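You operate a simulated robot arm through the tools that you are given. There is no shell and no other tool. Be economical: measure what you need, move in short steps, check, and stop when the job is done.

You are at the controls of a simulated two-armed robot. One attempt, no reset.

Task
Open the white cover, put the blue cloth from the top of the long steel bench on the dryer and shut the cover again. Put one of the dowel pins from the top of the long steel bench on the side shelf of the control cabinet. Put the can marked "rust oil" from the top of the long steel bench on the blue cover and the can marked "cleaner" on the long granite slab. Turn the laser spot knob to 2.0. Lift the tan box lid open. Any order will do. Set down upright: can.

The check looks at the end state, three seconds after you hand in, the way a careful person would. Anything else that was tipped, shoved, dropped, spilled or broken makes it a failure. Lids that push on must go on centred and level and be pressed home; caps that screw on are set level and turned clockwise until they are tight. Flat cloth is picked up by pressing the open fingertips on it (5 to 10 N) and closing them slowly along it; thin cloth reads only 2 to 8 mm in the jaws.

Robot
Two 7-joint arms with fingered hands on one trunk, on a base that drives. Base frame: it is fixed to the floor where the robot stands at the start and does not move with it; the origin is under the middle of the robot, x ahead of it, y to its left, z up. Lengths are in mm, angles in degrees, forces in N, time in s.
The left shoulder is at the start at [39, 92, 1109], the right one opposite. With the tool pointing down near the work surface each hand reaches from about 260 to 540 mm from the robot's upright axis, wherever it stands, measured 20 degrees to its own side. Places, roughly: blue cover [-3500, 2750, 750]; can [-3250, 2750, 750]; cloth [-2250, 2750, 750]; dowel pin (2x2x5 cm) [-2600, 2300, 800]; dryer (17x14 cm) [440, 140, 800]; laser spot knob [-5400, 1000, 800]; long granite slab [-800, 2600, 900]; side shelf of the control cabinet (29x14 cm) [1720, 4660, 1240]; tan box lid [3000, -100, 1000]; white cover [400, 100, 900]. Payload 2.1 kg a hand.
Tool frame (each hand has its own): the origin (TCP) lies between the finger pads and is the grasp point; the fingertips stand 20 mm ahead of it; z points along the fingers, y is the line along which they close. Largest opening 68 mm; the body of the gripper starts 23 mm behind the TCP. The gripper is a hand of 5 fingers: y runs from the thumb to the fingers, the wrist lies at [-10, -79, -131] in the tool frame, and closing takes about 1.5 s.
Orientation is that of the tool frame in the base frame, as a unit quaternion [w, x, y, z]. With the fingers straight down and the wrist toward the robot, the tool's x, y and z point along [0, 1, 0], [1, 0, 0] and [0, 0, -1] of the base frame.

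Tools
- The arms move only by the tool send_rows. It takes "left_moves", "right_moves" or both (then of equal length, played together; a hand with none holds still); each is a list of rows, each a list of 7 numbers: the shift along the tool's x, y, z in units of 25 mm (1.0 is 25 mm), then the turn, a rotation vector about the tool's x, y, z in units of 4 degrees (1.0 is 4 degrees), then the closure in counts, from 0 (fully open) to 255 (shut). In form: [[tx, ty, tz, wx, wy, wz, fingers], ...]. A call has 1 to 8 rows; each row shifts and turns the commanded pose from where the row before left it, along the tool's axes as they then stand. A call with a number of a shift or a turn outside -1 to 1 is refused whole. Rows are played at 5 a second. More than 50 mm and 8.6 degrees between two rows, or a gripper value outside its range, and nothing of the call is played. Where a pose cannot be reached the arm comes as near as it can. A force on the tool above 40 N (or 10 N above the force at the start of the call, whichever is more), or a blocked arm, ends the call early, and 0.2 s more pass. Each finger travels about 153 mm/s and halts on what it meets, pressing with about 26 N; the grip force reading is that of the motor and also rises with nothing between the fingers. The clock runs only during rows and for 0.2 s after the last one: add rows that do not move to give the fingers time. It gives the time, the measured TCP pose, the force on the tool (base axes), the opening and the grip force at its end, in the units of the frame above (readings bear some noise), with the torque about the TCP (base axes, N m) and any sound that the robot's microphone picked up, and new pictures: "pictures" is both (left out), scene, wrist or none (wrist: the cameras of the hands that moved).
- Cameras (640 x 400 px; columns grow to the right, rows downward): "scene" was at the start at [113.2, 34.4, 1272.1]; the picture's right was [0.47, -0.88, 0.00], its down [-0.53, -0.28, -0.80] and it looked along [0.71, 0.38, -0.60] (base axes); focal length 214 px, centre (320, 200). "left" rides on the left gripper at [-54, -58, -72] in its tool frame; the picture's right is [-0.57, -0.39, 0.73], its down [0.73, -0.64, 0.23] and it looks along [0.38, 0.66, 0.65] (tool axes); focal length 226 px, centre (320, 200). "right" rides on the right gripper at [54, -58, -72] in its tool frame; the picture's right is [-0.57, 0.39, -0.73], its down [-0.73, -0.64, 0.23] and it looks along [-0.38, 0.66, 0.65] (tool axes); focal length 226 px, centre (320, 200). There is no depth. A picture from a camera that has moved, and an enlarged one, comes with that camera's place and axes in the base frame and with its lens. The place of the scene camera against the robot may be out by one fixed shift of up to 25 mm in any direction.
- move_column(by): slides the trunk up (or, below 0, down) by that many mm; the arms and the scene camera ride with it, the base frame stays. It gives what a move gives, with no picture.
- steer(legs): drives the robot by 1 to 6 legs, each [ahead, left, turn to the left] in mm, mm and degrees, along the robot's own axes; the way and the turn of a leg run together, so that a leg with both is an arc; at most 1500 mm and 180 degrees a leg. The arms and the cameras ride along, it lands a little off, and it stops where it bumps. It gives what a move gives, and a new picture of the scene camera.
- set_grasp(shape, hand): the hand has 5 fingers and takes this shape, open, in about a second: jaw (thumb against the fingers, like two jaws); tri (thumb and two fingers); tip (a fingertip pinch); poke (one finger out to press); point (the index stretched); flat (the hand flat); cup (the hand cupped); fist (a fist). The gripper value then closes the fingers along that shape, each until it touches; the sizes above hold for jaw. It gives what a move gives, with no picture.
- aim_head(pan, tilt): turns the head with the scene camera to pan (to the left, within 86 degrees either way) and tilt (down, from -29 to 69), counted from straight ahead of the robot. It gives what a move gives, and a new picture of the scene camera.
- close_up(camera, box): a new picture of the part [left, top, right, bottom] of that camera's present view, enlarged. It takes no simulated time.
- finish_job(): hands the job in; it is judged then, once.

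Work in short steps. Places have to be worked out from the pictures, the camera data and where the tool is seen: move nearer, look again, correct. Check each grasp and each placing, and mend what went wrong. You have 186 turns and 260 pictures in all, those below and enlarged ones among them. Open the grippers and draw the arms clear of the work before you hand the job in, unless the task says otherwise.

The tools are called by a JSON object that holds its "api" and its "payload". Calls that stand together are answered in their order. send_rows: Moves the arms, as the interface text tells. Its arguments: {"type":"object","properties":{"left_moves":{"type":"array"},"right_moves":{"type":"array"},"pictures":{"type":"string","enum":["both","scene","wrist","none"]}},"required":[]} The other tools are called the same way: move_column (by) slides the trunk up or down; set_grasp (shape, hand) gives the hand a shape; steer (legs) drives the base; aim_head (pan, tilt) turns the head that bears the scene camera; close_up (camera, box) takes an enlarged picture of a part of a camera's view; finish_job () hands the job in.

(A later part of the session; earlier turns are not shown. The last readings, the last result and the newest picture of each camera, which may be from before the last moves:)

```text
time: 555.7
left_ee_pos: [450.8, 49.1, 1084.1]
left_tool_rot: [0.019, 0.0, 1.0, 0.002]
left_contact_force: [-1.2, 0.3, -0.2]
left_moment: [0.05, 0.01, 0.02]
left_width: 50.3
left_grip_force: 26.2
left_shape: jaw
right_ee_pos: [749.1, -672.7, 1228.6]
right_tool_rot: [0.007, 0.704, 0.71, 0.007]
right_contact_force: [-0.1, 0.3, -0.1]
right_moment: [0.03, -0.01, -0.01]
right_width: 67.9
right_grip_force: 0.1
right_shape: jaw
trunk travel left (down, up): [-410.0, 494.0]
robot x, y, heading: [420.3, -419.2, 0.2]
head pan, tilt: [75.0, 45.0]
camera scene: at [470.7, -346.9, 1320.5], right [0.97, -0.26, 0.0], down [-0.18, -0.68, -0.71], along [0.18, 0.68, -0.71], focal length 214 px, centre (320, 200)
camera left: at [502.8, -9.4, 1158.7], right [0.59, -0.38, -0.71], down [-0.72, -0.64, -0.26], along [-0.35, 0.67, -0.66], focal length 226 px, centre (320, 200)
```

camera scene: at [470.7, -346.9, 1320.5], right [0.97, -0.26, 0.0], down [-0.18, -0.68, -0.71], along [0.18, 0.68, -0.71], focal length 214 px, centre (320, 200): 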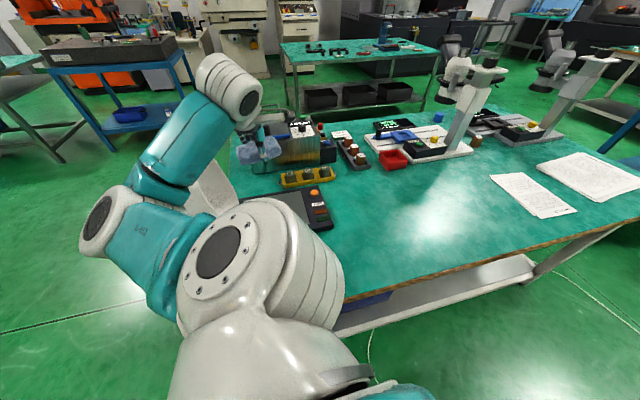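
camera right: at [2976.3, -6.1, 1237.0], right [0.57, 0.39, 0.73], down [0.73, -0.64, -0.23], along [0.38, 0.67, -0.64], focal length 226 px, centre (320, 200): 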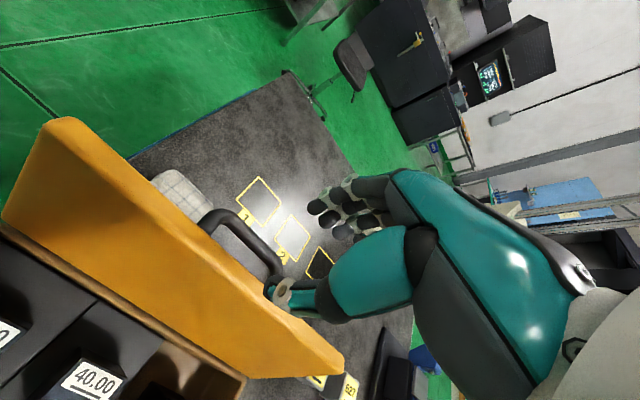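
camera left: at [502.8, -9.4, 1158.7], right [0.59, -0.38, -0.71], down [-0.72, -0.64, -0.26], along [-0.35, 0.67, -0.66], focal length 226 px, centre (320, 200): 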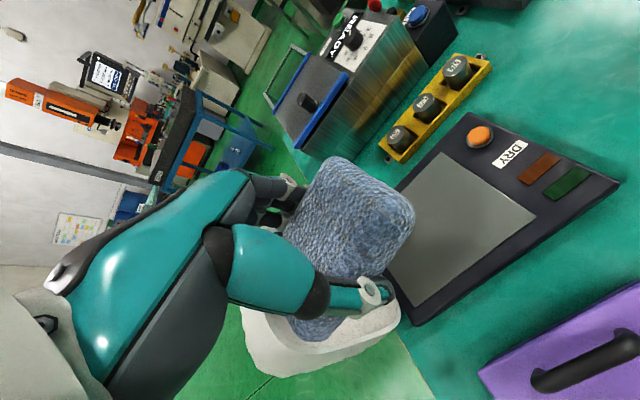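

The wrist view puts the plate at x 355–543, y 56–187. I'll lower the column 100 mm and bring the cloth to about (450, 98).

{"api": "move_column", "payload": {"by": -100}}

{"api": "send_rows", "payload": {"left_moves": [[0, 0.6, 0.3, 0, 0, 0, 255], [0, 0.6, 0.3, 0, 0, 0, 255], [0, 0.6, 0.4, 0, 0, 0, 255], [0, 0.2, 0.5, 0, 0, 0, 255], [0, 0, 0.5, 0, 0, 0, 255]], "pictures": "both"}}

```text
time: 557.0
left_ee_pos: [452.2, 50.9, 985.5]
left_tool_rot: [0.018, -0.002, 1.0, 0.003]
left_contact_force: [0.3, -0.4, -0.8]
left_moment: [0.01, 0.0, 0.01]
left_width: 50.3
left_grip_force: 25.8
left_shape: jaw
right_ee_pos: [750.2, -671.9, 1130.0]
right_tool_rot: [0.007, 0.705, 0.709, 0.007]
right_contact_force: [0.4, -0.1, -0.3]
right_moment: [0.0, 0.0, -0.01]
right_width: 67.9
right_grip_force: 0.1
right_shape: jaw
trunk travel left (down, up): [-310.0, 594.0]
robot x, y, heading: [423.6, -417.8, 0.4]
head pan, tilt: [75.0, 45.0]
```

```text
time: 558.2
left_ee_pos: [455.4, 99.4, 936.4]
left_tool_rot: [0.019, -0.003, 1.0, 0.002]
left_contact_force: [0.0, -0.2, 0.4]
left_moment: [-0.03, 0.0, 0.03]
left_width: 50.1
left_grip_force: 25.7
left_shape: jaw
right_ee_pos: [750.9, -671.2, 1129.2]
right_tool_rot: [0.007, 0.705, 0.71, 0.007]
right_contact_force: [0.2, -0.4, 0.1]
right_moment: [-0.02, 0.0, 0.0]
right_width: 67.9
right_grip_force: 0.1
right_shape: jaw
trunk travel left (down, up): [-310.0, 594.0]
robot x, y, heading: [421.5, -419.3, -0.1]
head pan, tilt: [75.0, 45.0]
camera scene: at [483.9, -346.9, 1219.8], right [0.97, -0.26, 0.0], down [-0.18, -0.68, -0.71], along [0.18, 0.68, -0.71], focal length 214 px, centre (320, 200)
camera left: at [507.5, 41.4, 1009.1], right [0.59, -0.38, -0.71], down [-0.72, -0.64, -0.26], along [-0.35, 0.67, -0.66], focal length 226 px, centre (320, 200)
```

scene: 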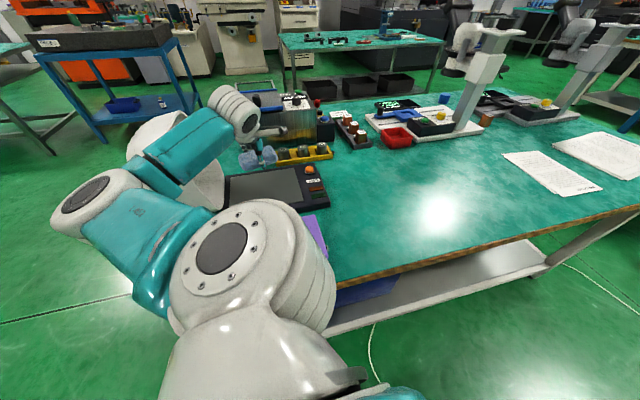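
left: 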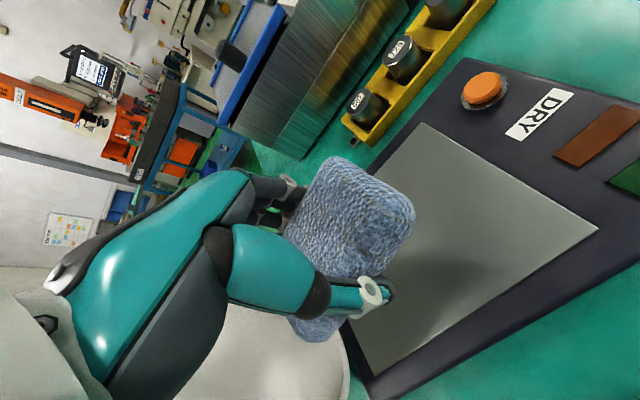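

The cloth is within the plate outline. Lowering, slowly at the end.

{"api": "send_rows", "payload": {"left_moves": [[0, 0, 0.8, 0, 0, 0, 255], [0, 0, 0.8, 0, 0, 0, 255], [0, 0, 0.6, 0, 0, 0, 255], [0, 0, 0.3, 0, 0, 0, 255], [0, 0, 0.2, 0, 0, 0, 255], [0, 0, 0.15, 0, 0, 0, 255], [0, 0, 0, 0, 0, 0, 255]], "pictures": "both"}}

```text
time: 559.8
left_ee_pos: [458.4, 100.3, 865.2]
left_tool_rot: [0.02, -0.002, 1.0, 0.003]
left_contact_force: [-0.7, 0.3, -0.8]
left_moment: [0.0, 0.01, 0.02]
left_width: 50.0
left_grip_force: 26.0
left_shape: jaw
right_ee_pos: [749.8, -670.8, 1131.0]
right_tool_rot: [0.007, 0.704, 0.71, 0.006]
right_contact_force: [0.1, 0.1, 0.8]
right_moment: [-0.03, 0.01, 0.03]
right_width: 67.7
right_grip_force: 0.0
right_shape: jaw
trunk travel left (down, up): [-310.0, 594.0]
robot x, y, heading: [419.4, -420.9, 0.2]
head pan, tilt: [75.0, 45.0]
camera scene: at [483.9, -346.9, 1219.8], right [0.97, -0.26, 0.0], down [-0.18, -0.68, -0.71], along [0.18, 0.68, -0.71], focal length 214 px, centre (320, 200)
camera left: at [510.9, 42.0, 938.5], right [0.59, -0.38, -0.71], down [-0.72, -0.64, -0.26], along [-0.35, 0.67, -0.66], focal length 226 px, centre (320, 200)
```

scene: 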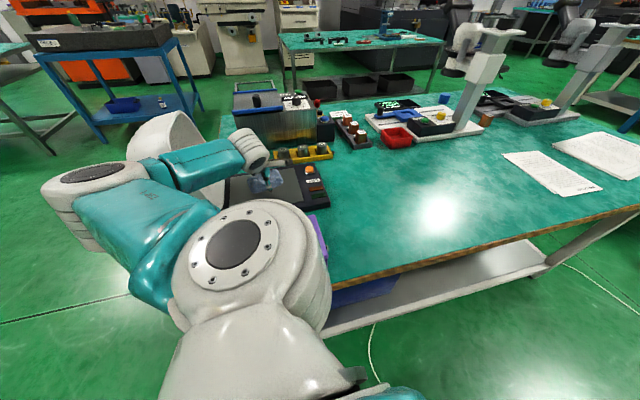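
left: 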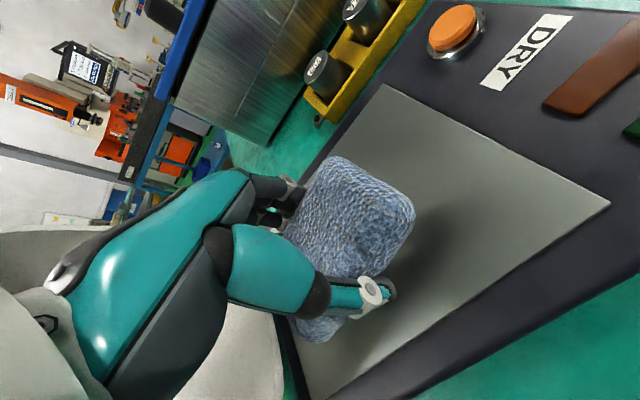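

Lowering the last bit to contact.

{"api": "send_rows", "payload": {"left_moves": [[0, 0, 0.15, 0, 0, 0, 255], [0, 0, 0.15, 0, 0, 0, 255], [0, 0, 0, 0, 0, 0, 255]], "pictures": "none"}}

{"api": "send_rows", "payload": {"left_moves": [[0, 0, 0.15, 0, 0, 0, 255], [0, 0, 0.1, 0, 0, 0, 255], [0, 0, 0, 0, 0, 0, 255]], "pictures": "none"}}

```text
time: 560.6
left_ee_pos: [459.5, 100.9, 858.2]
left_tool_rot: [0.019, -0.002, 1.0, 0.003]
left_contact_force: [-0.6, 0.6, -0.4]
left_moment: [0.04, 0.0, 0.03]
left_width: 50.0
left_grip_force: 26.2
left_shape: jaw
right_ee_pos: [750.5, -672.0, 1130.1]
right_tool_rot: [0.007, 0.704, 0.71, 0.007]
right_contact_force: [-0.7, 0.0, 0.2]
right_moment: [-0.03, -0.03, 0.0]
right_width: 67.9
right_grip_force: 0.0
right_shape: jaw
trunk travel left (down, up): [-310.0, 594.0]
robot x, y, heading: [418.5, -420.2, 0.4]
head pan, tilt: [75.0, 45.0]
```

```text
time: 561.4
left_ee_pos: [458.5, 101.7, 851.4]
left_tool_rot: [0.02, -0.001, 1.0, 0.003]
left_contact_force: [0.0, 0.3, -1.2]
left_moment: [0.01, 0.01, -0.01]
left_width: 49.8
left_grip_force: 25.6
left_shape: jaw
right_ee_pos: [750.9, -671.1, 1129.1]
right_tool_rot: [0.007, 0.705, 0.709, 0.007]
right_contact_force: [-0.7, -0.2, -0.2]
right_moment: [0.01, 0.01, -0.02]
right_width: 67.8
right_grip_force: 0.1
right_shape: jaw
trunk travel left (down, up): [-310.0, 594.0]
robot x, y, heading: [422.9, -417.1, 0.1]
head pan, tilt: [75.0, 45.0]
```

{"api": "send_rows", "payload": {"left_moves": [[0, 0, 0.15, 0, 0, 0, 255], [0, 0, 0.15, 0, 0, 0, 255], [0, 0, 0, 0, 0, 0, 255]], "pictures": "none"}}

{"api": "send_rows", "payload": {"left_moves": [[0, 0, 0.12, 0, 0, 0, 255], [0, 0, 0.12, 0, 0, 0, 255], [0, 0, 0, 0, 0, 0, 255]], "pictures": "none"}}

```text
time: 562.2
left_ee_pos: [457.9, 102.3, 843.2]
left_tool_rot: [0.02, -0.002, 1.0, 0.002]
left_contact_force: [0.0, 0.4, -1.0]
left_moment: [0.01, 0.01, 0.01]
left_width: 50.1
left_grip_force: 25.7
left_shape: jaw
right_ee_pos: [750.4, -671.5, 1130.3]
right_tool_rot: [0.007, 0.704, 0.71, 0.007]
right_contact_force: [-0.3, -0.6, -0.8]
right_moment: [-0.01, 0.0, -0.01]
right_width: 67.6
right_grip_force: 0.0
right_shape: jaw
trunk travel left (down, up): [-310.0, 594.0]
robot x, y, heading: [421.0, -418.8, 0.1]
head pan, tilt: [75.0, 45.0]
```

```text
time: 563.0
left_ee_pos: [458.7, 101.5, 835.9]
left_tool_rot: [0.019, -0.001, 1.0, 0.003]
left_contact_force: [-0.1, -0.2, -0.1]
left_moment: [0.0, 0.0, -0.01]
left_width: 50.2
left_grip_force: 25.4
left_shape: jaw
right_ee_pos: [752.0, -672.5, 1128.4]
right_tool_rot: [0.007, 0.705, 0.71, 0.007]
right_contact_force: [0.6, 0.1, -0.2]
right_moment: [0.0, -0.04, -0.01]
right_width: 67.8
right_grip_force: 0.1
right_shape: jaw
trunk travel left (down, up): [-310.0, 594.0]
robot x, y, heading: [420.7, -418.0, 0.3]
head pan, tilt: [75.0, 45.0]
```

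Still free; checking the view while lowering another 5 mm.

{"api": "send_rows", "payload": {"left_moves": [[0, 0, 0.1, 0, 0, 0, 255], [0, 0, 0.1, 0, 0, 0, 255], [0, 0, 0, 0, 0, 0, 255]], "pictures": "wrist"}}

```text
time: 563.8
left_ee_pos: [459.9, 101.3, 832.8]
left_tool_rot: [0.019, -0.002, 1.0, 0.002]
left_contact_force: [0.9, -0.4, 2.3]
left_moment: [0.04, 0.07, -0.01]
left_width: 50.0
left_grip_force: 26.0
left_shape: jaw
right_ee_pos: [750.9, -672.0, 1129.0]
right_tool_rot: [0.007, 0.704, 0.71, 0.006]
right_contact_force: [0.1, 0.0, -0.6]
right_moment: [0.0, -0.01, -0.04]
right_width: 67.9
right_grip_force: 0.0
right_shape: jaw
trunk travel left (down, up): [-310.0, 594.0]
robot x, y, heading: [424.8, -418.4, 0.2]
head pan, tilt: [75.0, 45.0]
camera left: at [511.8, 42.6, 905.9], right [0.59, -0.38, -0.71], down [-0.72, -0.64, -0.26], along [-0.35, 0.67, -0.66], focal length 226 px, centre (320, 200)
```

left: 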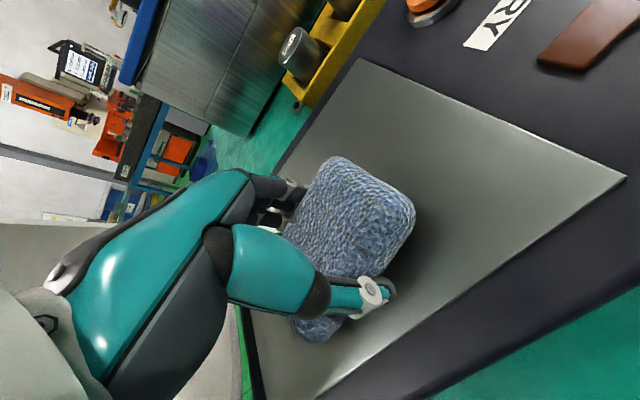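

The cloth touches the plate. Opening slowly and rising.

{"api": "send_rows", "payload": {"left_moves": [[0, 0, 0.04, 0, 0, 0, 255], [0, 0, 0, 0, 0, 0, 60], [0, 0, 0, 0, 0, 0, 20], [0, 0, 0, 0, 0, 0, 0], [0, 0, -0.4, 0, 0, 0, 0], [0, 0, -0.8, 0, 0, 0, 0], [0, 0, -1, 0, 0, 0, 0], [0, 0, -1, 0, 0, 0, 0]], "pictures": "both"}}

```text
time: 565.6
left_ee_pos: [457.9, 101.6, 912.7]
left_tool_rot: [0.02, -0.002, 1.0, 0.003]
left_contact_force: [-0.6, -0.8, 0.1]
left_moment: [0.02, 0.0, 0.03]
left_width: 67.9
left_grip_force: 0.0
left_shape: jaw
right_ee_pos: [750.1, -672.4, 1129.8]
right_tool_rot: [0.006, 0.705, 0.71, 0.006]
right_contact_force: [0.2, -0.2, -0.4]
right_moment: [0.02, 0.02, -0.02]
right_width: 67.7
right_grip_force: 0.1
right_shape: jaw
trunk travel left (down, up): [-310.0, 594.0]
robot x, y, heading: [422.8, -421.7, 0.1]
head pan, tilt: [75.0, 45.0]
camera scene: at [483.9, -347.0, 1219.8], right [0.97, -0.26, 0.0], down [-0.18, -0.68, -0.71], along [0.18, 0.68, -0.71], focal length 214 px, centre (320, 200)
camera left: at [510.2, 42.7, 986.3], right [0.59, -0.38, -0.71], down [-0.72, -0.64, -0.26], along [-0.35, 0.67, -0.66], focal length 226 px, centre (320, 200)
```

scene: 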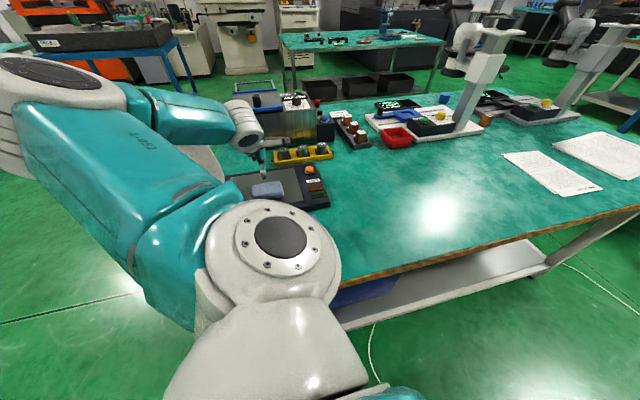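
left: 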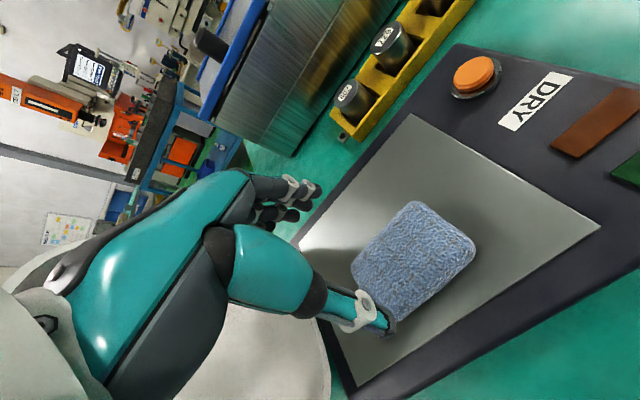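

The cloth lies flat on the dryer plate. Retracting the left arm the way it came, raising the column again.

{"api": "send_rows", "payload": {"left_moves": [[0, -0.2, -1, 0, 0, 0, 0], [0, -0.3, -1, 0, 0, 0, 0], [0, -0.4, -1, 0, 0, 0, 0], [-0.3, -0.8, -0.8, 0, 0, 0, 0], [-0.6, -0.9, -0.5, 0, 0, 0, 0], [-0.6, -0.9, -0.3, 0, 0, 0, 0], [-0.6, -0.9, 0, 0, 0, 0, 0], [-0.6, -0.9, 0, 0, 0, 0, 0]], "pictures": "none"}}

{"api": "move_column", "payload": {"by": 40}}

{"api": "send_rows", "payload": {"left_moves": [[-0.8, -0.9, 0, 0, 0, 0, 0], [-0.8, -0.9, 0, 0, 0, 0, 0], [-0.6, -0.8, 0, 0, 0, 0, 0], [-0.6, -0.6, 0, 0, 0, 0, 0]], "pictures": "scene"}}

```text
time: 567.4
left_ee_pos: [521.9, -31.0, 1029.3]
left_tool_rot: [0.019, -0.001, 1.0, 0.003]
left_contact_force: [0.5, -0.3, 0.7]
left_moment: [0.0, 0.02, 0.0]
left_width: 67.8
left_grip_force: 0.0
left_shape: jaw
left hand out of reach, approached as far as the arm can: row 2
right_ee_pos: [750.1, -671.8, 1129.1]
right_tool_rot: [0.006, 0.705, 0.71, 0.006]
right_contact_force: [-0.2, -0.8, -0.5]
right_moment: [0.02, -0.01, 0.01]
right_width: 67.9
right_grip_force: 0.2
right_shape: jaw
trunk travel left (down, up): [-310.0, 594.0]
robot x, y, heading: [422.5, -419.9, 0.1]
head pan, tilt: [75.0, 45.0]
```

```text
time: 568.2
left_ee_pos: [520.0, -32.0, 1068.8]
left_tool_rot: [0.019, -0.001, 1.0, 0.003]
left_contact_force: [0.0, 0.8, 0.7]
left_moment: [0.02, 0.0, 0.02]
left_width: 67.9
left_grip_force: 0.1
left_shape: jaw
right_ee_pos: [751.7, -671.0, 1169.1]
right_tool_rot: [0.007, 0.705, 0.709, 0.006]
right_contact_force: [0.8, 1.0, 0.1]
right_moment: [0.02, 0.01, -0.04]
right_width: 68.0
right_grip_force: 0.2
right_shape: jaw
trunk travel left (down, up): [-350.0, 554.0]
robot x, y, heading: [421.6, -420.1, 0.3]
head pan, tilt: [75.0, 45.0]
```

```text
time: 569.2
left_ee_pos: [595.3, -99.0, 1078.1]
left_tool_rot: [0.02, -0.002, 1.0, 0.002]
left_contact_force: [-0.1, -0.2, 0.5]
left_moment: [-0.01, -0.03, 0.0]
left_width: 67.8
left_grip_force: 0.1
left_shape: jaw
left hand out of reach, approached as far as the arm can: row 1, 2, 3
right_ee_pos: [750.7, -672.0, 1169.0]
right_tool_rot: [0.007, 0.705, 0.709, 0.006]
right_contact_force: [0.1, 0.5, -0.5]
right_moment: [0.0, 0.01, 0.0]
right_width: 68.0
right_grip_force: 0.0
right_shape: jaw
trunk travel left (down, up): [-350.0, 554.0]
robot x, y, heading: [422.0, -414.5, 0.3]
head pan, tilt: [75.0, 45.0]
camera scene: at [478.2, -347.0, 1260.1], right [0.97, -0.26, 0.0], down [-0.18, -0.68, -0.71], along [0.18, 0.68, -0.71], focal length 214 px, centre (320, 200)
```

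scene: 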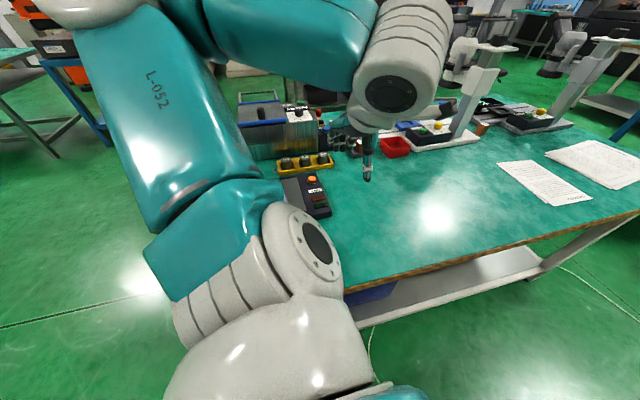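

Raising a bit more, then driving back west and round to the west side of the dryer.

{"api": "move_column", "payload": {"by": 60}}

{"api": "steer", "payload": {"legs": [[0, -120, 0], [-720, 0, 0], [0, 530, 0]]}}

{"api": "aim_head", "payload": {"pan": 10, "tilt": 35}}

```text
time: 570.2
left_ee_pos: [597.7, -100.4, 1138.3]
left_tool_rot: [0.019, -0.002, 1.0, 0.003]
left_contact_force: [0.5, 1.0, 0.5]
left_moment: [0.03, 0.0, 0.03]
left_width: 67.9
left_grip_force: 0.0
left_shape: jaw
right_ee_pos: [751.2, -671.9, 1228.2]
right_tool_rot: [0.007, 0.705, 0.709, 0.007]
right_contact_force: [0.0, 1.6, 0.0]
right_moment: [-0.03, 0.01, -0.01]
right_width: 67.8
right_grip_force: 0.0
right_shape: jaw
trunk travel left (down, up): [-410.0, 494.0]
robot x, y, heading: [417.1, -420.1, 0.2]
head pan, tilt: [75.0, 45.0]
```

```text
time: 577.6
left_ee_pos: [-115.1, 295.7, 1138.2]
left_tool_rot: [0.019, 0.0, 1.0, 0.004]
left_contact_force: [-1.2, 0.0, -0.7]
left_moment: [0.01, 0.01, 0.0]
left_width: 67.8
left_grip_force: 0.0
left_shape: jaw
right_ee_pos: [37.7, -274.1, 1228.7]
right_tool_rot: [0.007, 0.706, 0.708, 0.007]
right_contact_force: [-0.2, 0.2, -0.2]
right_moment: [-0.02, 0.01, 0.0]
right_width: 67.5
right_grip_force: 0.1
right_shape: jaw
trunk travel left (down, up): [-410.0, 494.0]
robot x, y, heading: [-292.4, -21.7, -0.1]
head pan, tilt: [75.0, 45.0]
camera scene: at [-241.5, 51.4, 1320.5], right [0.97, -0.26, 0.0], down [-0.18, -0.68, -0.71], along [0.18, 0.68, -0.71], focal length 214 px, centre (320, 200)
```

scene: 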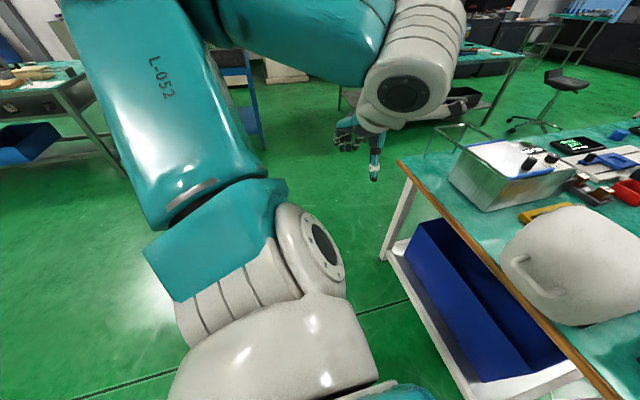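

```text
time: 579.0
left_ee_pos: [-113.9, 295.7, 1138.2]
left_tool_rot: [0.018, 0.0, 1.0, 0.003]
left_contact_force: [-1.4, 0.2, 0.5]
left_moment: [-0.02, 0.0, -0.02]
left_width: 67.8
left_grip_force: 0.1
left_shape: jaw
right_ee_pos: [37.8, -275.2, 1229.9]
right_tool_rot: [0.006, 0.706, 0.708, 0.007]
right_contact_force: [0.3, 1.2, -0.9]
right_moment: [-0.02, -0.04, -0.02]
right_width: 68.0
right_grip_force: 0.0
right_shape: jaw
trunk travel left (down, up): [-410.0, 494.0]
robot x, y, heading: [-289.1, -21.0, -0.1]
head pan, tilt: [10.0, 35.0]
camera scene: at [-175.8, -12.1, 1335.4], right [0.17, -0.98, 0.0], down [-0.57, -0.1, -0.82], along [0.81, 0.14, -0.57], focal length 214 px, centre (320, 200)
```

scene: 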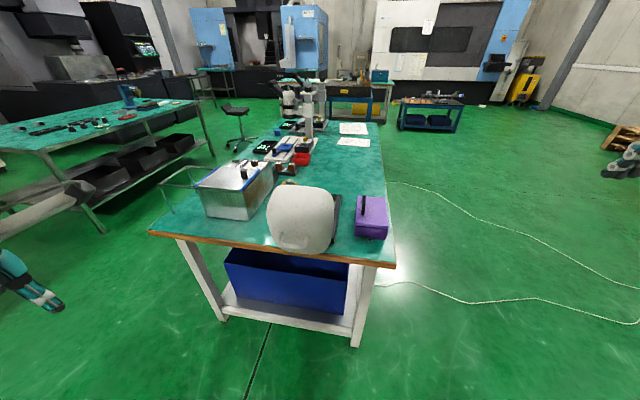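

The handle faces me at roughly (215, 118, 885). I'll turn the left hand 90° to square it with the bar while still clear, then approach.

{"api": "send_rows", "payload": {"left_moves": [[0, 0, 0, 0, 0, 1, 0], [0, 0, 0, 0, 0, 1, 0], [0, 0, 0, 0, 0, 1, 0], [0, 0, 0, 0, 0, 1, 0], [0, 0, 0, 0, 0, 1, 0], [0, 0, 0, 0, 0, 1, 0], [0, 0, 0, 0, 0, 1, 0], [0, 0, 0, 0, 0, 1, 0]], "pictures": "none"}}

{"api": "send_rows", "payload": {"left_moves": [[0, 0, 0, 0, 0, 1, 0], [0, 0, 0, 0, 0, 1, 0], [0, 0, 0, 0, 0, 1, 0], [0, 0, 0, 0, 0, 1, 0], [0, 0, 0, 0, 0, 1, 0], [0, 0, 0, 0, 0, 1, 0], [0, 0, 0, 0, 0, 1, 0], [0, 0, 0, 0, 0, 1, 0]], "pictures": "none"}}

{"api": "send_rows", "payload": {"left_moves": [[0, 0, 0, 0, 0, 1, 0], [0, 0, 0, 0, 0, 1, 0], [0, 0, 0, 0, 0, 1, 0], [0, 0, 0, 0, 0, 1, 0], [0, 0, 0, 0, 0, 1, 0], [0, 0, 0, 0, 0, 1, 0], [0, 0, 0, 0, 0, 0.5, 0]], "pictures": "none"}}

{"api": "steer", "payload": {"legs": [[215, 20, 0]]}}

{"api": "close_up", "payload": {"camera": "left", "box": [0, 0, 640, 400]}}

```text
time: 580.8
left_ee_pos: [-107.3, 303.9, 1144.8]
left_tool_rot: [0.017, 0.275, 0.961, 0.008]
left_contact_force: [0.4, 0.2, 0.2]
left_moment: [0.01, -0.01, -0.01]
left_width: 67.6
left_grip_force: 0.0
left_shape: jaw
left hand out of reach, approached as far as the arm can: row 3, 5
right_ee_pos: [36.0, -275.2, 1229.7]
right_tool_rot: [0.006, 0.706, 0.708, 0.006]
right_contact_force: [-0.3, -0.3, -0.5]
right_moment: [0.02, 0.01, -0.01]
right_width: 67.8
right_grip_force: 0.0
right_shape: jaw
trunk travel left (down, up): [-410.0, 494.0]
robot x, y, heading: [-292.5, -19.6, 0.0]
head pan, tilt: [10.0, 35.0]
```

```text
time: 582.6
left_ee_pos: [-108.9, 302.6, 1143.8]
left_tool_rot: [0.015, 0.531, 0.847, 0.013]
left_contact_force: [-0.4, -0.1, -0.2]
left_moment: [0.02, -0.02, 0.0]
left_width: 67.6
left_grip_force: 0.2
left_shape: jaw
right_ee_pos: [36.8, -274.6, 1229.8]
right_tool_rot: [0.007, 0.706, 0.709, 0.007]
right_contact_force: [0.1, 0.5, -0.8]
right_moment: [-0.02, -0.02, -0.04]
right_width: 67.8
right_grip_force: 0.1
right_shape: jaw
trunk travel left (down, up): [-410.0, 494.0]
robot x, y, heading: [-295.1, -20.3, 0.2]
head pan, tilt: [10.0, 35.0]
```

```text
time: 584.2
left_ee_pos: [-108.1, 302.1, 1144.6]
left_tool_rot: [0.011, 0.707, 0.707, 0.016]
left_contact_force: [0.7, 0.1, 0.9]
left_moment: [-0.02, 0.01, 0.0]
left_width: 67.8
left_grip_force: 0.0
left_shape: jaw
right_ee_pos: [37.8, -274.9, 1229.6]
right_tool_rot: [0.007, 0.706, 0.708, 0.007]
right_contact_force: [0.5, 0.2, 0.4]
right_moment: [0.01, 0.03, -0.01]
right_width: 68.0
right_grip_force: 0.2
right_shape: jaw
trunk travel left (down, up): [-410.0, 494.0]
robot x, y, heading: [-288.5, -22.8, -0.1]
head pan, tilt: [10.0, 35.0]
```

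```text
time: 585.9
left_ee_pos: [108.7, 321.8, 1145.7]
left_tool_rot: [0.012, 0.706, 0.708, 0.016]
left_contact_force: [0.1, -0.4, -0.4]
left_moment: [0.02, 0.0, 0.03]
left_width: 68.0
left_grip_force: 0.1
left_shape: jaw
right_ee_pos: [255.9, -253.2, 1229.4]
right_tool_rot: [0.007, 0.704, 0.71, 0.007]
right_contact_force: [0.1, 0.8, -0.8]
right_moment: [-0.02, 0.0, 0.02]
right_width: 67.9
right_grip_force: 0.1
right_shape: jaw
trunk travel left (down, up): [-410.0, 494.0]
robot x, y, heading: [-72.2, -4.0, 0.3]
head pan, tilt: [10.0, 35.0]
camera scene: at [41.9, 8.3, 1335.3], right [0.18, -0.98, 0.0], down [-0.56, -0.1, -0.82], along [0.81, 0.14, -0.57], focal length 214 px, centre (320, 200)
```

scene: 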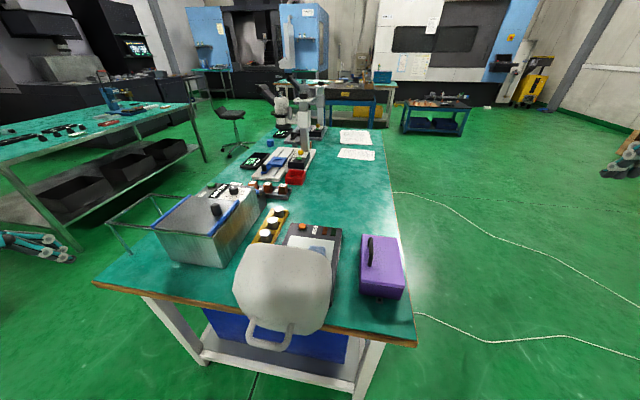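

```text
1.00 times, centred on (320, 200) of left (not enlarged: the box is as wide or as high as the picture)
camera zoom: at [48.1, 266.6, 1213.4], right [-0.36, -0.56, -0.74], down [-0.63, 0.73, -0.25], along [0.69, 0.38, -0.62], focal length 226 px, centre (320, 200)
```

zoom: 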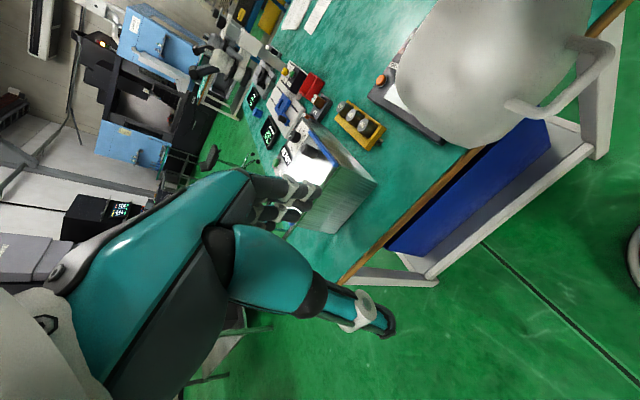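

Handle bar estimated at (193, 128, ≈900); the dome face is near x ≈ 235. Moving the left hand above the bar with fingers part-open.

{"api": "send_rows", "payload": {"left_moves": [[-0.97, 0.35, 0.3, 0, 0, 0, 100], [-0.97, 0.35, 0.5, 0, 0, 0, 100], [-0.97, 0.35, 0.5, 0, 0, 0, 100], [-0.97, 0.35, 0.5, 0, 0, 0, 100], [-0.97, 0.35, 0.5, 0, 0, 0, 100], [-0.97, 0.35, 0.5, 0, 0, 0, 100], [-0.97, 0.35, 0.5, 0, 0, 0, 100], [-0.97, 0.35, 0.5, 0, 0, 0, 100]], "pictures": "both"}}

```text
time: 587.6
left_ee_pos: [218.5, 158.4, 1073.1]
left_tool_rot: [0.012, 0.705, 0.709, 0.016]
left_contact_force: [-0.3, -0.5, 1.3]
left_moment: [-0.03, 0.0, 0.02]
left_width: 41.4
left_grip_force: 0.1
left_shape: jaw
left hand out of reach, approached as far as the arm can: row 3, 4, 5, 6
right_ee_pos: [255.4, -253.8, 1228.8]
right_tool_rot: [0.007, 0.704, 0.71, 0.007]
right_contact_force: [-0.1, -0.9, -0.2]
right_moment: [0.02, 0.02, 0.0]
right_width: 67.8
right_grip_force: 0.0
right_shape: jaw
trunk travel left (down, up): [-410.0, 494.0]
robot x, y, heading: [-71.9, -0.8, 0.1]
head pan, tilt: [10.0, 35.0]
camera scene: at [41.8, 8.2, 1335.4], right [0.18, -0.98, 0.0], down [-0.56, -0.1, -0.82], along [0.81, 0.14, -0.57], focal length 214 px, centre (320, 200)
camera left: at [159.1, 104.4, 1141.5], right [-0.36, -0.56, -0.75], down [-0.63, 0.73, -0.25], along [0.69, 0.38, -0.62], focal length 226 px, centre (320, 200)
```

scene: 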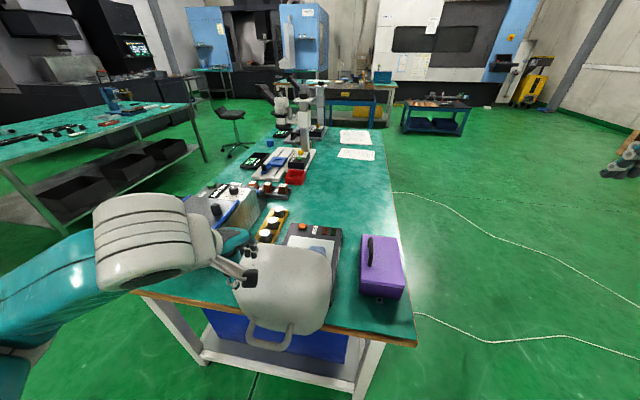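
left: 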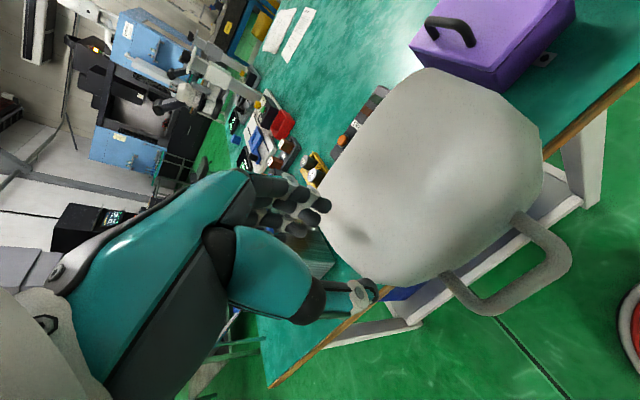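

Reprojecting all three views, the bar is at x ≈ 183, y 100–172, z ≈ 888. I'm too near for it; backing 45 mm and aligning.

{"api": "steer", "payload": {"legs": [[-45, 0, 0]]}}

{"api": "send_rows", "payload": {"left_moves": [[-0.5, 0, 0.6, 0, 0, 0, 100], [-0.4, 0, 0.6, 0, 0, 0, 100], [0, 0, 0.6, 0, 0, 0, 100], [0, 0, 0.6, 0, 0, 0, 100]], "pictures": "both"}}

```text
time: 588.6
left_ee_pos: [172.6, 159.4, 1072.8]
left_tool_rot: [0.012, 0.706, 0.708, 0.016]
left_contact_force: [0.0, -0.4, -0.8]
left_moment: [-0.03, 0.0, -0.01]
left_width: 41.6
left_grip_force: 0.0
left_shape: jaw
right_ee_pos: [208.8, -254.4, 1229.2]
right_tool_rot: [0.006, 0.704, 0.71, 0.006]
right_contact_force: [-0.1, 0.5, 0.1]
right_moment: [0.02, 0.0, 0.0]
right_width: 67.8
right_grip_force: 0.1
right_shape: jaw
trunk travel left (down, up): [-410.0, 494.0]
robot x, y, heading: [-119.7, -2.2, 0.3]
head pan, tilt: [10.0, 35.0]
camera scene: at [-5.1, 8.1, 1335.4], right [0.18, -0.98, 0.0], down [-0.56, -0.1, -0.82], along [0.81, 0.14, -0.57], focal length 214 px, centre (320, 200)
```

scene: 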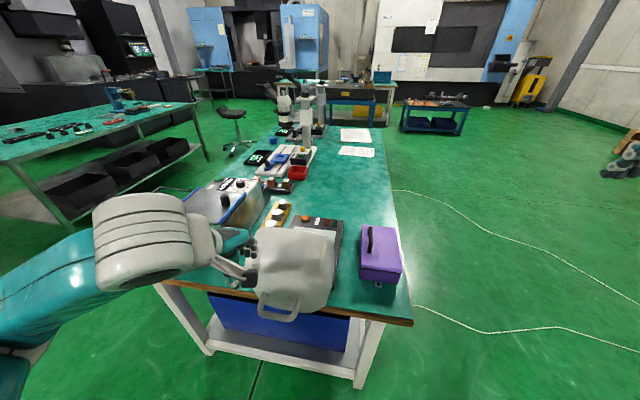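

```text
time: 589.6
left_ee_pos: [173.8, 137.9, 1011.2]
left_tool_rot: [0.011, 0.707, 0.707, 0.015]
left_contact_force: [0.3, -0.3, 0.3]
left_moment: [-0.02, -0.01, -0.01]
left_width: 41.8
left_grip_force: 0.0
left_shape: jaw
right_ee_pos: [209.6, -253.3, 1230.1]
right_tool_rot: [0.007, 0.704, 0.71, 0.007]
right_contact_force: [0.6, -0.4, -0.2]
right_moment: [0.03, -0.01, -0.04]
right_width: 67.8
right_grip_force: 0.1
right_shape: jaw
trunk travel left (down, up): [-410.0, 494.0]
robot x, y, heading: [-121.3, 0.5, 0.2]
head pan, tilt: [10.0, 35.0]
camera scene: at [-4.7, 8.2, 1335.4], right [0.18, -0.98, 0.0], down [-0.56, -0.1, -0.82], along [0.81, 0.14, -0.57], focal length 214 px, centre (320, 200)
camera left: at [114.1, 82.3, 1081.6], right [-0.36, -0.56, -0.74], down [-0.63, 0.73, -0.25], along [0.69, 0.38, -0.62], focal length 226 px, centre (320, 200)
```

scene: 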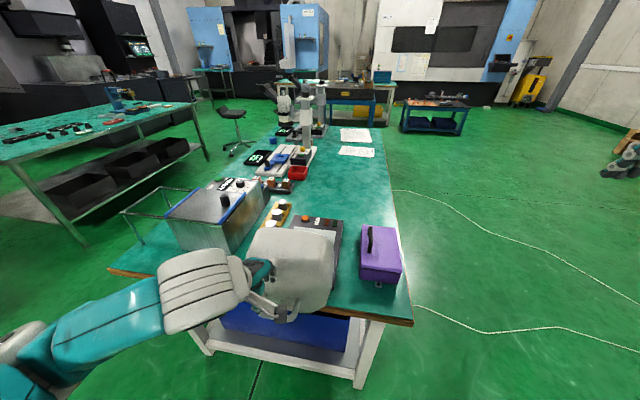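
left: 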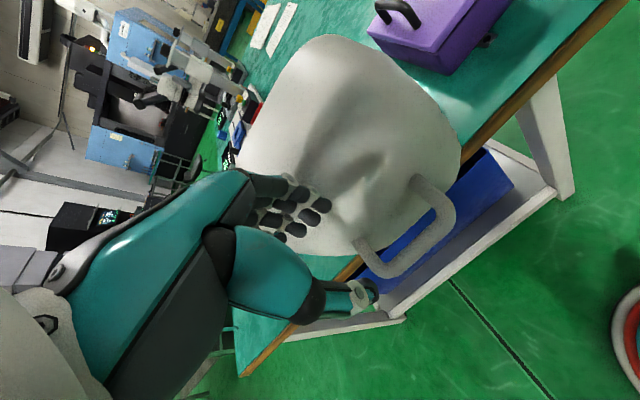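

Bar confirmed at about (189, 138, 889). Descending part-way.

{"api": "send_rows", "payload": {"left_moves": [[0, 0.3, 0.6, 0, 0, 0, 100], [0, 0.3, 0.6, 0, 0, 0, 100], [0, 0, 0.7, 0, 0, 0, 100], [0, 0, 0.7, 0, 0, 0, 100], [0, 0, 0.5, 0, 0, 0, 100]], "pictures": "both"}}

```text
time: 590.7
left_ee_pos: [188.0, 138.7, 950.7]
left_tool_rot: [0.016, 0.706, 0.708, 0.021]
left_contact_force: [-21.3, -1.5, 23.4]
left_moment: [0.5, -0.89, 0.24]
left_width: 36.8
left_grip_force: 0.0
left_shape: jaw
right_ee_pos: [204.3, -254.1, 1231.7]
right_tool_rot: [0.008, 0.705, 0.709, 0.008]
right_contact_force: [-0.4, 0.4, -0.6]
right_moment: [0.01, 0.0, 0.0]
right_width: 68.0
right_grip_force: 0.0
right_shape: jaw
trunk travel left (down, up): [-410.0, 494.0]
robot x, y, heading: [-121.1, -1.3, 0.1]
head pan, tilt: [10.0, 35.0]
stopped in row 5 (left hand): the force on the tool passed its limit at 46 N (the readings are from after the stop); the commanded pose is now the measured one
camera scene: at [-9.9, 7.3, 1336.2], right [0.18, -0.98, 0.0], down [-0.56, -0.1, -0.82], along [0.81, 0.15, -0.57], focal length 214 px, centre (320, 200)
camera left: at [126.9, 82.9, 1018.3], right [-0.35, -0.56, -0.75], down [-0.63, 0.73, -0.26], along [0.69, 0.38, -0.61], focal length 226 px, centre (320, 200)
```

scene: 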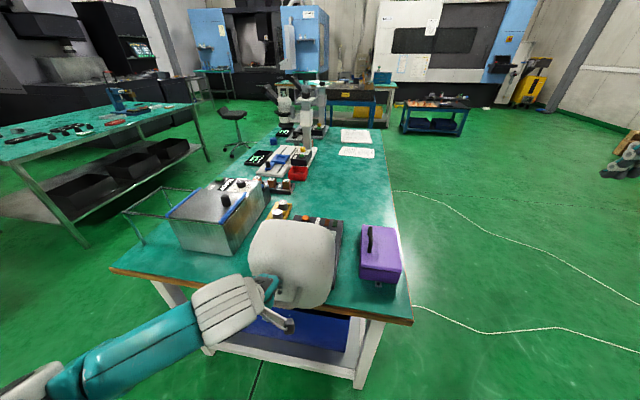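
left: 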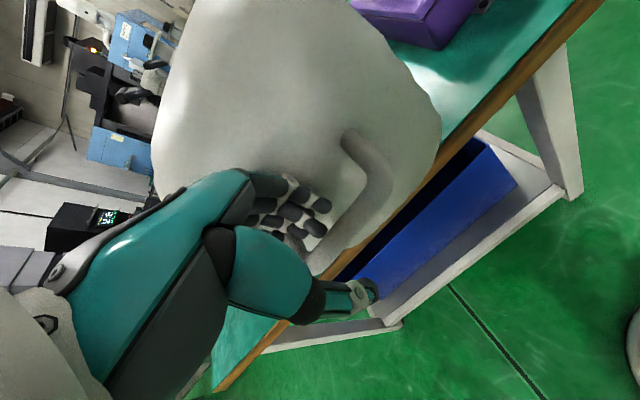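

The fingers met the dome's bulge because it leans toward me. I'll rise, back off 50 mm, and tilt the hand 20° forward so the fingers slide down parallel to the dome behind the bar.

{"api": "send_rows", "payload": {"left_moves": [[0, -0.4, -0.8, 0, 0, 0, 100], [0, -0.2, -1, 0, 0, 0, 100], [0, 0, -1, 0, 0, 0, 100]], "pictures": "none"}}

{"api": "steer", "payload": {"legs": [[-70, 0, 0]]}}

{"api": "send_rows", "payload": {"left_moves": [[0, 0.5, 0, -1, 0, 0, 100], [0, 0.5, 0, -1, 0, 0, 100], [0, 0.5, 0, -1, 0, 0, 100], [0, 0.4, 0, -1, 0, 0, 100], [0, 0.3, 0, -1, 0, 0, 100]], "pictures": "both"}}

```text
time: 591.5
left_ee_pos: [175.3, 137.1, 1016.7]
left_tool_rot: [0.013, 0.706, 0.708, 0.017]
left_contact_force: [0.8, 0.6, -1.0]
left_moment: [0.0, -0.02, 0.01]
left_width: 41.3
left_grip_force: 0.1
left_shape: jaw
right_ee_pos: [210.4, -253.8, 1228.7]
right_tool_rot: [0.007, 0.705, 0.709, 0.006]
right_contact_force: [-0.5, -0.6, -0.2]
right_moment: [-0.04, 0.01, -0.02]
right_width: 67.8
right_grip_force: 0.1
right_shape: jaw
trunk travel left (down, up): [-410.0, 494.0]
robot x, y, heading: [-120.3, 2.0, 0.2]
head pan, tilt: [10.0, 35.0]
```

```text
time: 592.5
left_ee_pos: [104.4, 136.9, 1016.8]
left_tool_rot: [0.014, 0.706, 0.708, 0.017]
left_contact_force: [0.1, 0.3, 0.1]
left_moment: [0.03, 0.01, 0.03]
left_width: 41.1
left_grip_force: 0.1
left_shape: jaw
right_ee_pos: [138.7, -253.6, 1229.7]
right_tool_rot: [0.007, 0.704, 0.71, 0.006]
right_contact_force: [-0.4, -0.4, -0.7]
right_moment: [0.01, -0.01, -0.03]
right_width: 67.8
right_grip_force: 0.0
right_shape: jaw
trunk travel left (down, up): [-410.0, 494.0]
robot x, y, heading: [-189.1, 0.7, 0.2]
head pan, tilt: [10.0, 35.0]
camera scene: at [-76.0, 8.0, 1335.4], right [0.18, -0.98, 0.0], down [-0.56, -0.1, -0.82], along [0.81, 0.15, -0.57], focal length 214 px, centre (320, 200)
```

scene: 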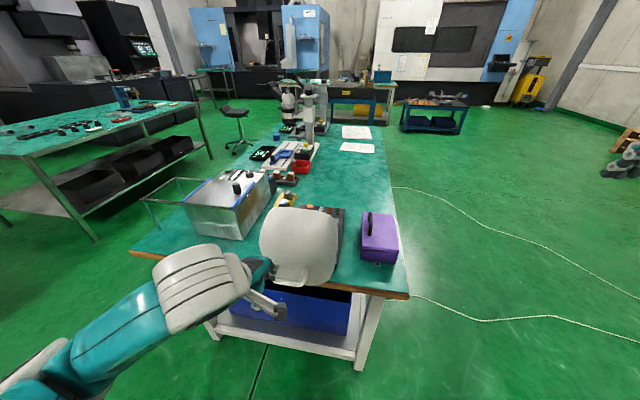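

```text
time: 593.7
left_ee_pos: [159.4, 137.4, 1024.9]
left_tool_rot: [0.135, 0.692, 0.695, 0.139]
left_contact_force: [0.5, 0.1, 0.0]
left_moment: [-0.01, 0.0, -0.01]
left_width: 41.3
left_grip_force: 0.0
left_shape: jaw
right_ee_pos: [138.5, -254.2, 1229.2]
right_tool_rot: [0.007, 0.704, 0.71, 0.007]
right_contact_force: [0.1, 0.3, -0.8]
right_moment: [0.02, 0.03, 0.01]
right_width: 67.8
right_grip_force: 0.1
right_shape: jaw
trunk travel left (down, up): [-410.0, 494.0]
robot x, y, heading: [-192.5, -3.7, 0.4]
head pan, tilt: [10.0, 35.0]
camera scene: at [-75.5, 8.0, 1335.4], right [0.18, -0.98, 0.0], down [-0.56, -0.1, -0.82], along [0.81, 0.15, -0.57], focal length 214 px, centre (320, 200)
camera left: at [77.7, 82.3, 1069.3], right [-0.08, -0.56, -0.82], down [-0.51, 0.73, -0.45], along [0.86, 0.38, -0.34], focal length 226 px, centre (320, 200)
```

scene: 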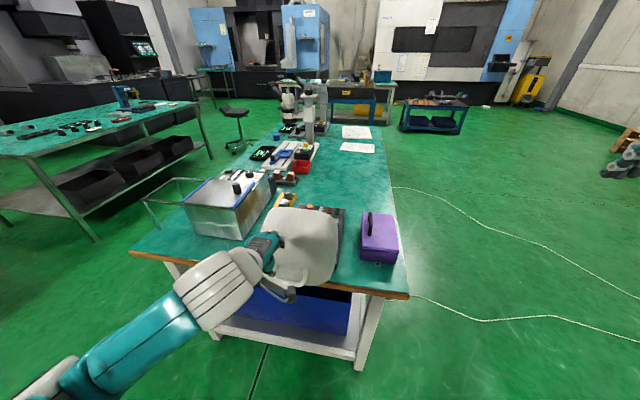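
left: 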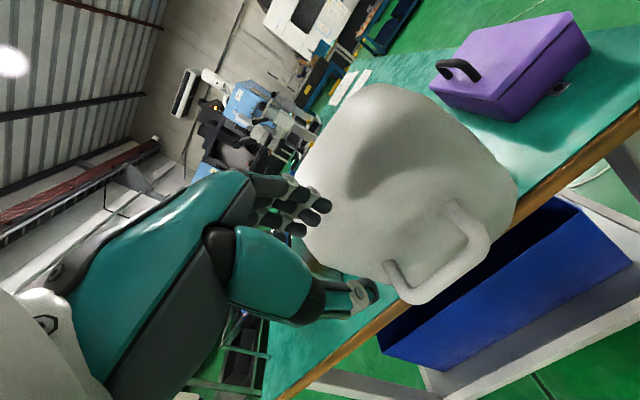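

Re-solving all views together gives the bar at (177, 128, 928). With the hand tilted 22°, I'll approach it along the tool axis.

{"api": "send_rows", "payload": {"left_moves": [[-0.36, -0.82, 0.5, 0, 0, 0, 115], [0, 0, 0.98, 0, 0, 0, 115], [0, 0, 0.7, 0, 0, 0, 115], [0, 0, 0, 0, 0, 0, 115]], "pictures": "both"}}

```text
time: 594.7
left_ee_pos: [158.8, 128.8, 967.8]
left_tool_rot: [0.136, 0.693, 0.694, 0.14]
left_contact_force: [-1.2, -0.6, -0.4]
left_moment: [0.01, 0.0, 0.01]
left_width: 37.4
left_grip_force: 0.0
left_shape: jaw
right_ee_pos: [138.7, -253.5, 1229.5]
right_tool_rot: [0.007, 0.704, 0.71, 0.006]
right_contact_force: [0.2, -0.5, 0.1]
right_moment: [-0.01, 0.03, 0.0]
right_width: 67.9
right_grip_force: 0.0
right_shape: jaw
trunk travel left (down, up): [-410.0, 494.0]
robot x, y, heading: [-190.8, 0.6, 0.1]
head pan, tilt: [10.0, 35.0]
camera scene: at [-75.6, 8.0, 1335.4], right [0.18, -0.98, 0.0], down [-0.56, -0.1, -0.82], along [0.81, 0.15, -0.57], focal length 214 px, centre (320, 200)
camera left: at [79.2, 74.1, 1011.8], right [-0.08, -0.56, -0.82], down [-0.51, 0.73, -0.45], along [0.86, 0.38, -0.34], focal length 226 px, centre (320, 200)
```

scene: 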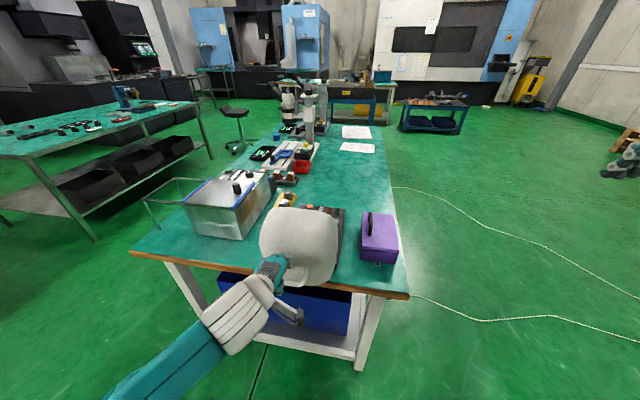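
left: 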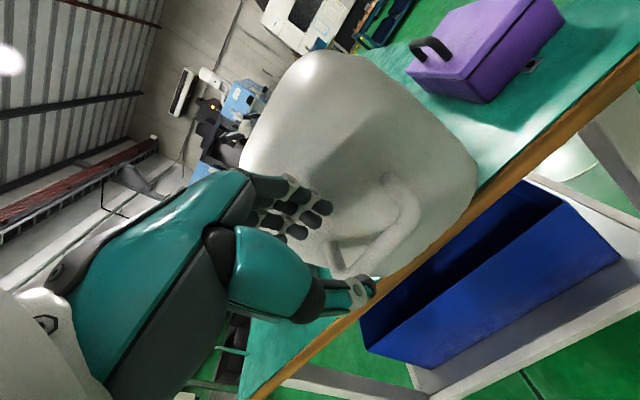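

The bar lies on the line between thumb and fingers. Continuing along the axis.

{"api": "send_rows", "payload": {"left_moves": [[0, 0, 0.5, 0, 0, 0, 115], [0, 0, 0.5, 0, 0, 0, 115], [0, 0, 0.4, 0, 0, 0, 115], [0, 0, 0, 0, 0, 0, 115]], "pictures": "wrist"}}

{"api": "close_up", "payload": {"camera": "left", "box": [230, 130, 450, 330]}}

```text
time: 595.7
left_ee_pos: [172.8, 128.4, 935.6]
left_tool_rot: [0.136, 0.693, 0.694, 0.14]
left_contact_force: [-0.4, 0.1, -1.0]
left_moment: [0.01, 0.02, 0.03]
left_width: 37.2
left_grip_force: 0.0
left_shape: jaw
right_ee_pos: [137.8, -253.0, 1228.4]
right_tool_rot: [0.006, 0.704, 0.71, 0.007]
right_contact_force: [-0.2, 0.2, -0.2]
right_moment: [0.03, -0.04, -0.04]
right_width: 68.2
right_grip_force: 0.1
right_shape: jaw
trunk travel left (down, up): [-410.0, 494.0]
robot x, y, heading: [-191.9, -3.6, 0.1]
head pan, tilt: [10.0, 35.0]
camera left: at [92.6, 73.8, 978.9], right [-0.08, -0.56, -0.82], down [-0.51, 0.73, -0.45], along [0.86, 0.38, -0.34], focal length 226 px, centre (320, 200)
```

left: 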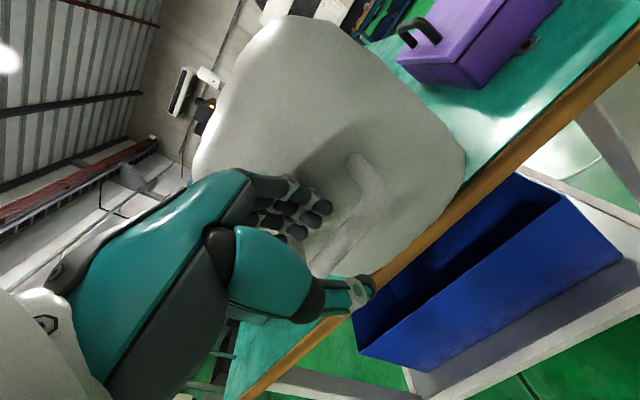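

```text
2.00 times, centred on (340, 230) of left
camera zoom: at [92.6, 73.8, 978.9], right [-0.08, -0.56, -0.82], down [-0.51, 0.73, -0.45], along [0.86, 0.38, -0.34], focal length 452 px, centre (280, 140)
```

zoom: 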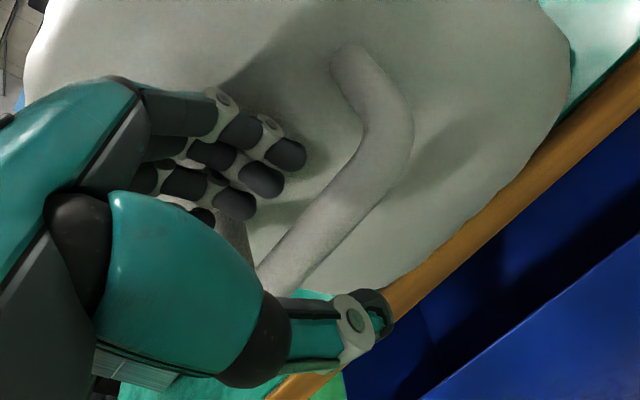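

The bar is ahead of the fingertips by ~22 mm. Advancing to enclose it, then closing.

{"api": "send_rows", "payload": {"left_moves": [[0, 0.1, 0.4, 0, 0, 0, 115], [0, 0.05, 0.4, 0, 0, 0, 115], [0, 0, 0.3, 0, 0, 0, 115], [0, 0, 0, 0, 0, 0, 115]], "pictures": "none"}}

{"api": "close_up", "payload": {"camera": "left", "box": [230, 130, 450, 330]}}

```text
time: 596.7
left_ee_pos: [184.8, 128.0, 912.2]
left_tool_rot: [0.137, 0.693, 0.693, 0.14]
left_contact_force: [-10.8, -6.6, 7.6]
left_moment: [0.33, -0.41, -0.01]
left_width: 35.6
left_grip_force: 0.1
left_shape: jaw
right_ee_pos: [136.4, -255.2, 1229.9]
right_tool_rot: [0.008, 0.704, 0.71, 0.007]
right_contact_force: [-0.7, 0.2, 0.8]
right_moment: [0.01, -0.02, 0.02]
right_width: 67.9
right_grip_force: 0.0
right_shape: jaw
trunk travel left (down, up): [-410.0, 494.0]
robot x, y, heading: [-194.6, -2.1, 0.5]
head pan, tilt: [10.0, 35.0]
```

```text
2.00 times, centred on (340, 230) of left
camera zoom: at [104.3, 72.7, 955.7], right [-0.08, -0.56, -0.82], down [-0.5, 0.73, -0.45], along [0.86, 0.38, -0.34], focal length 452 px, centre (280, 140)
```

zoom: 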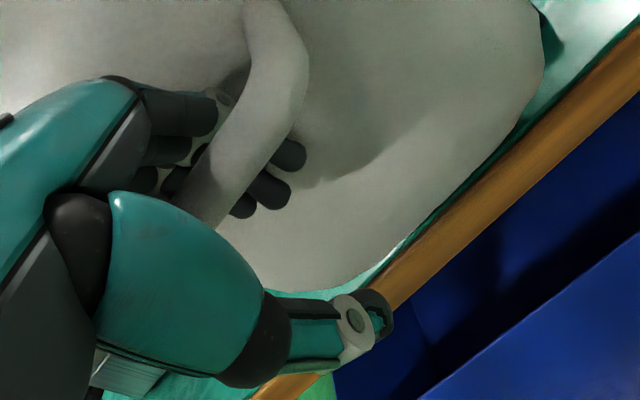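

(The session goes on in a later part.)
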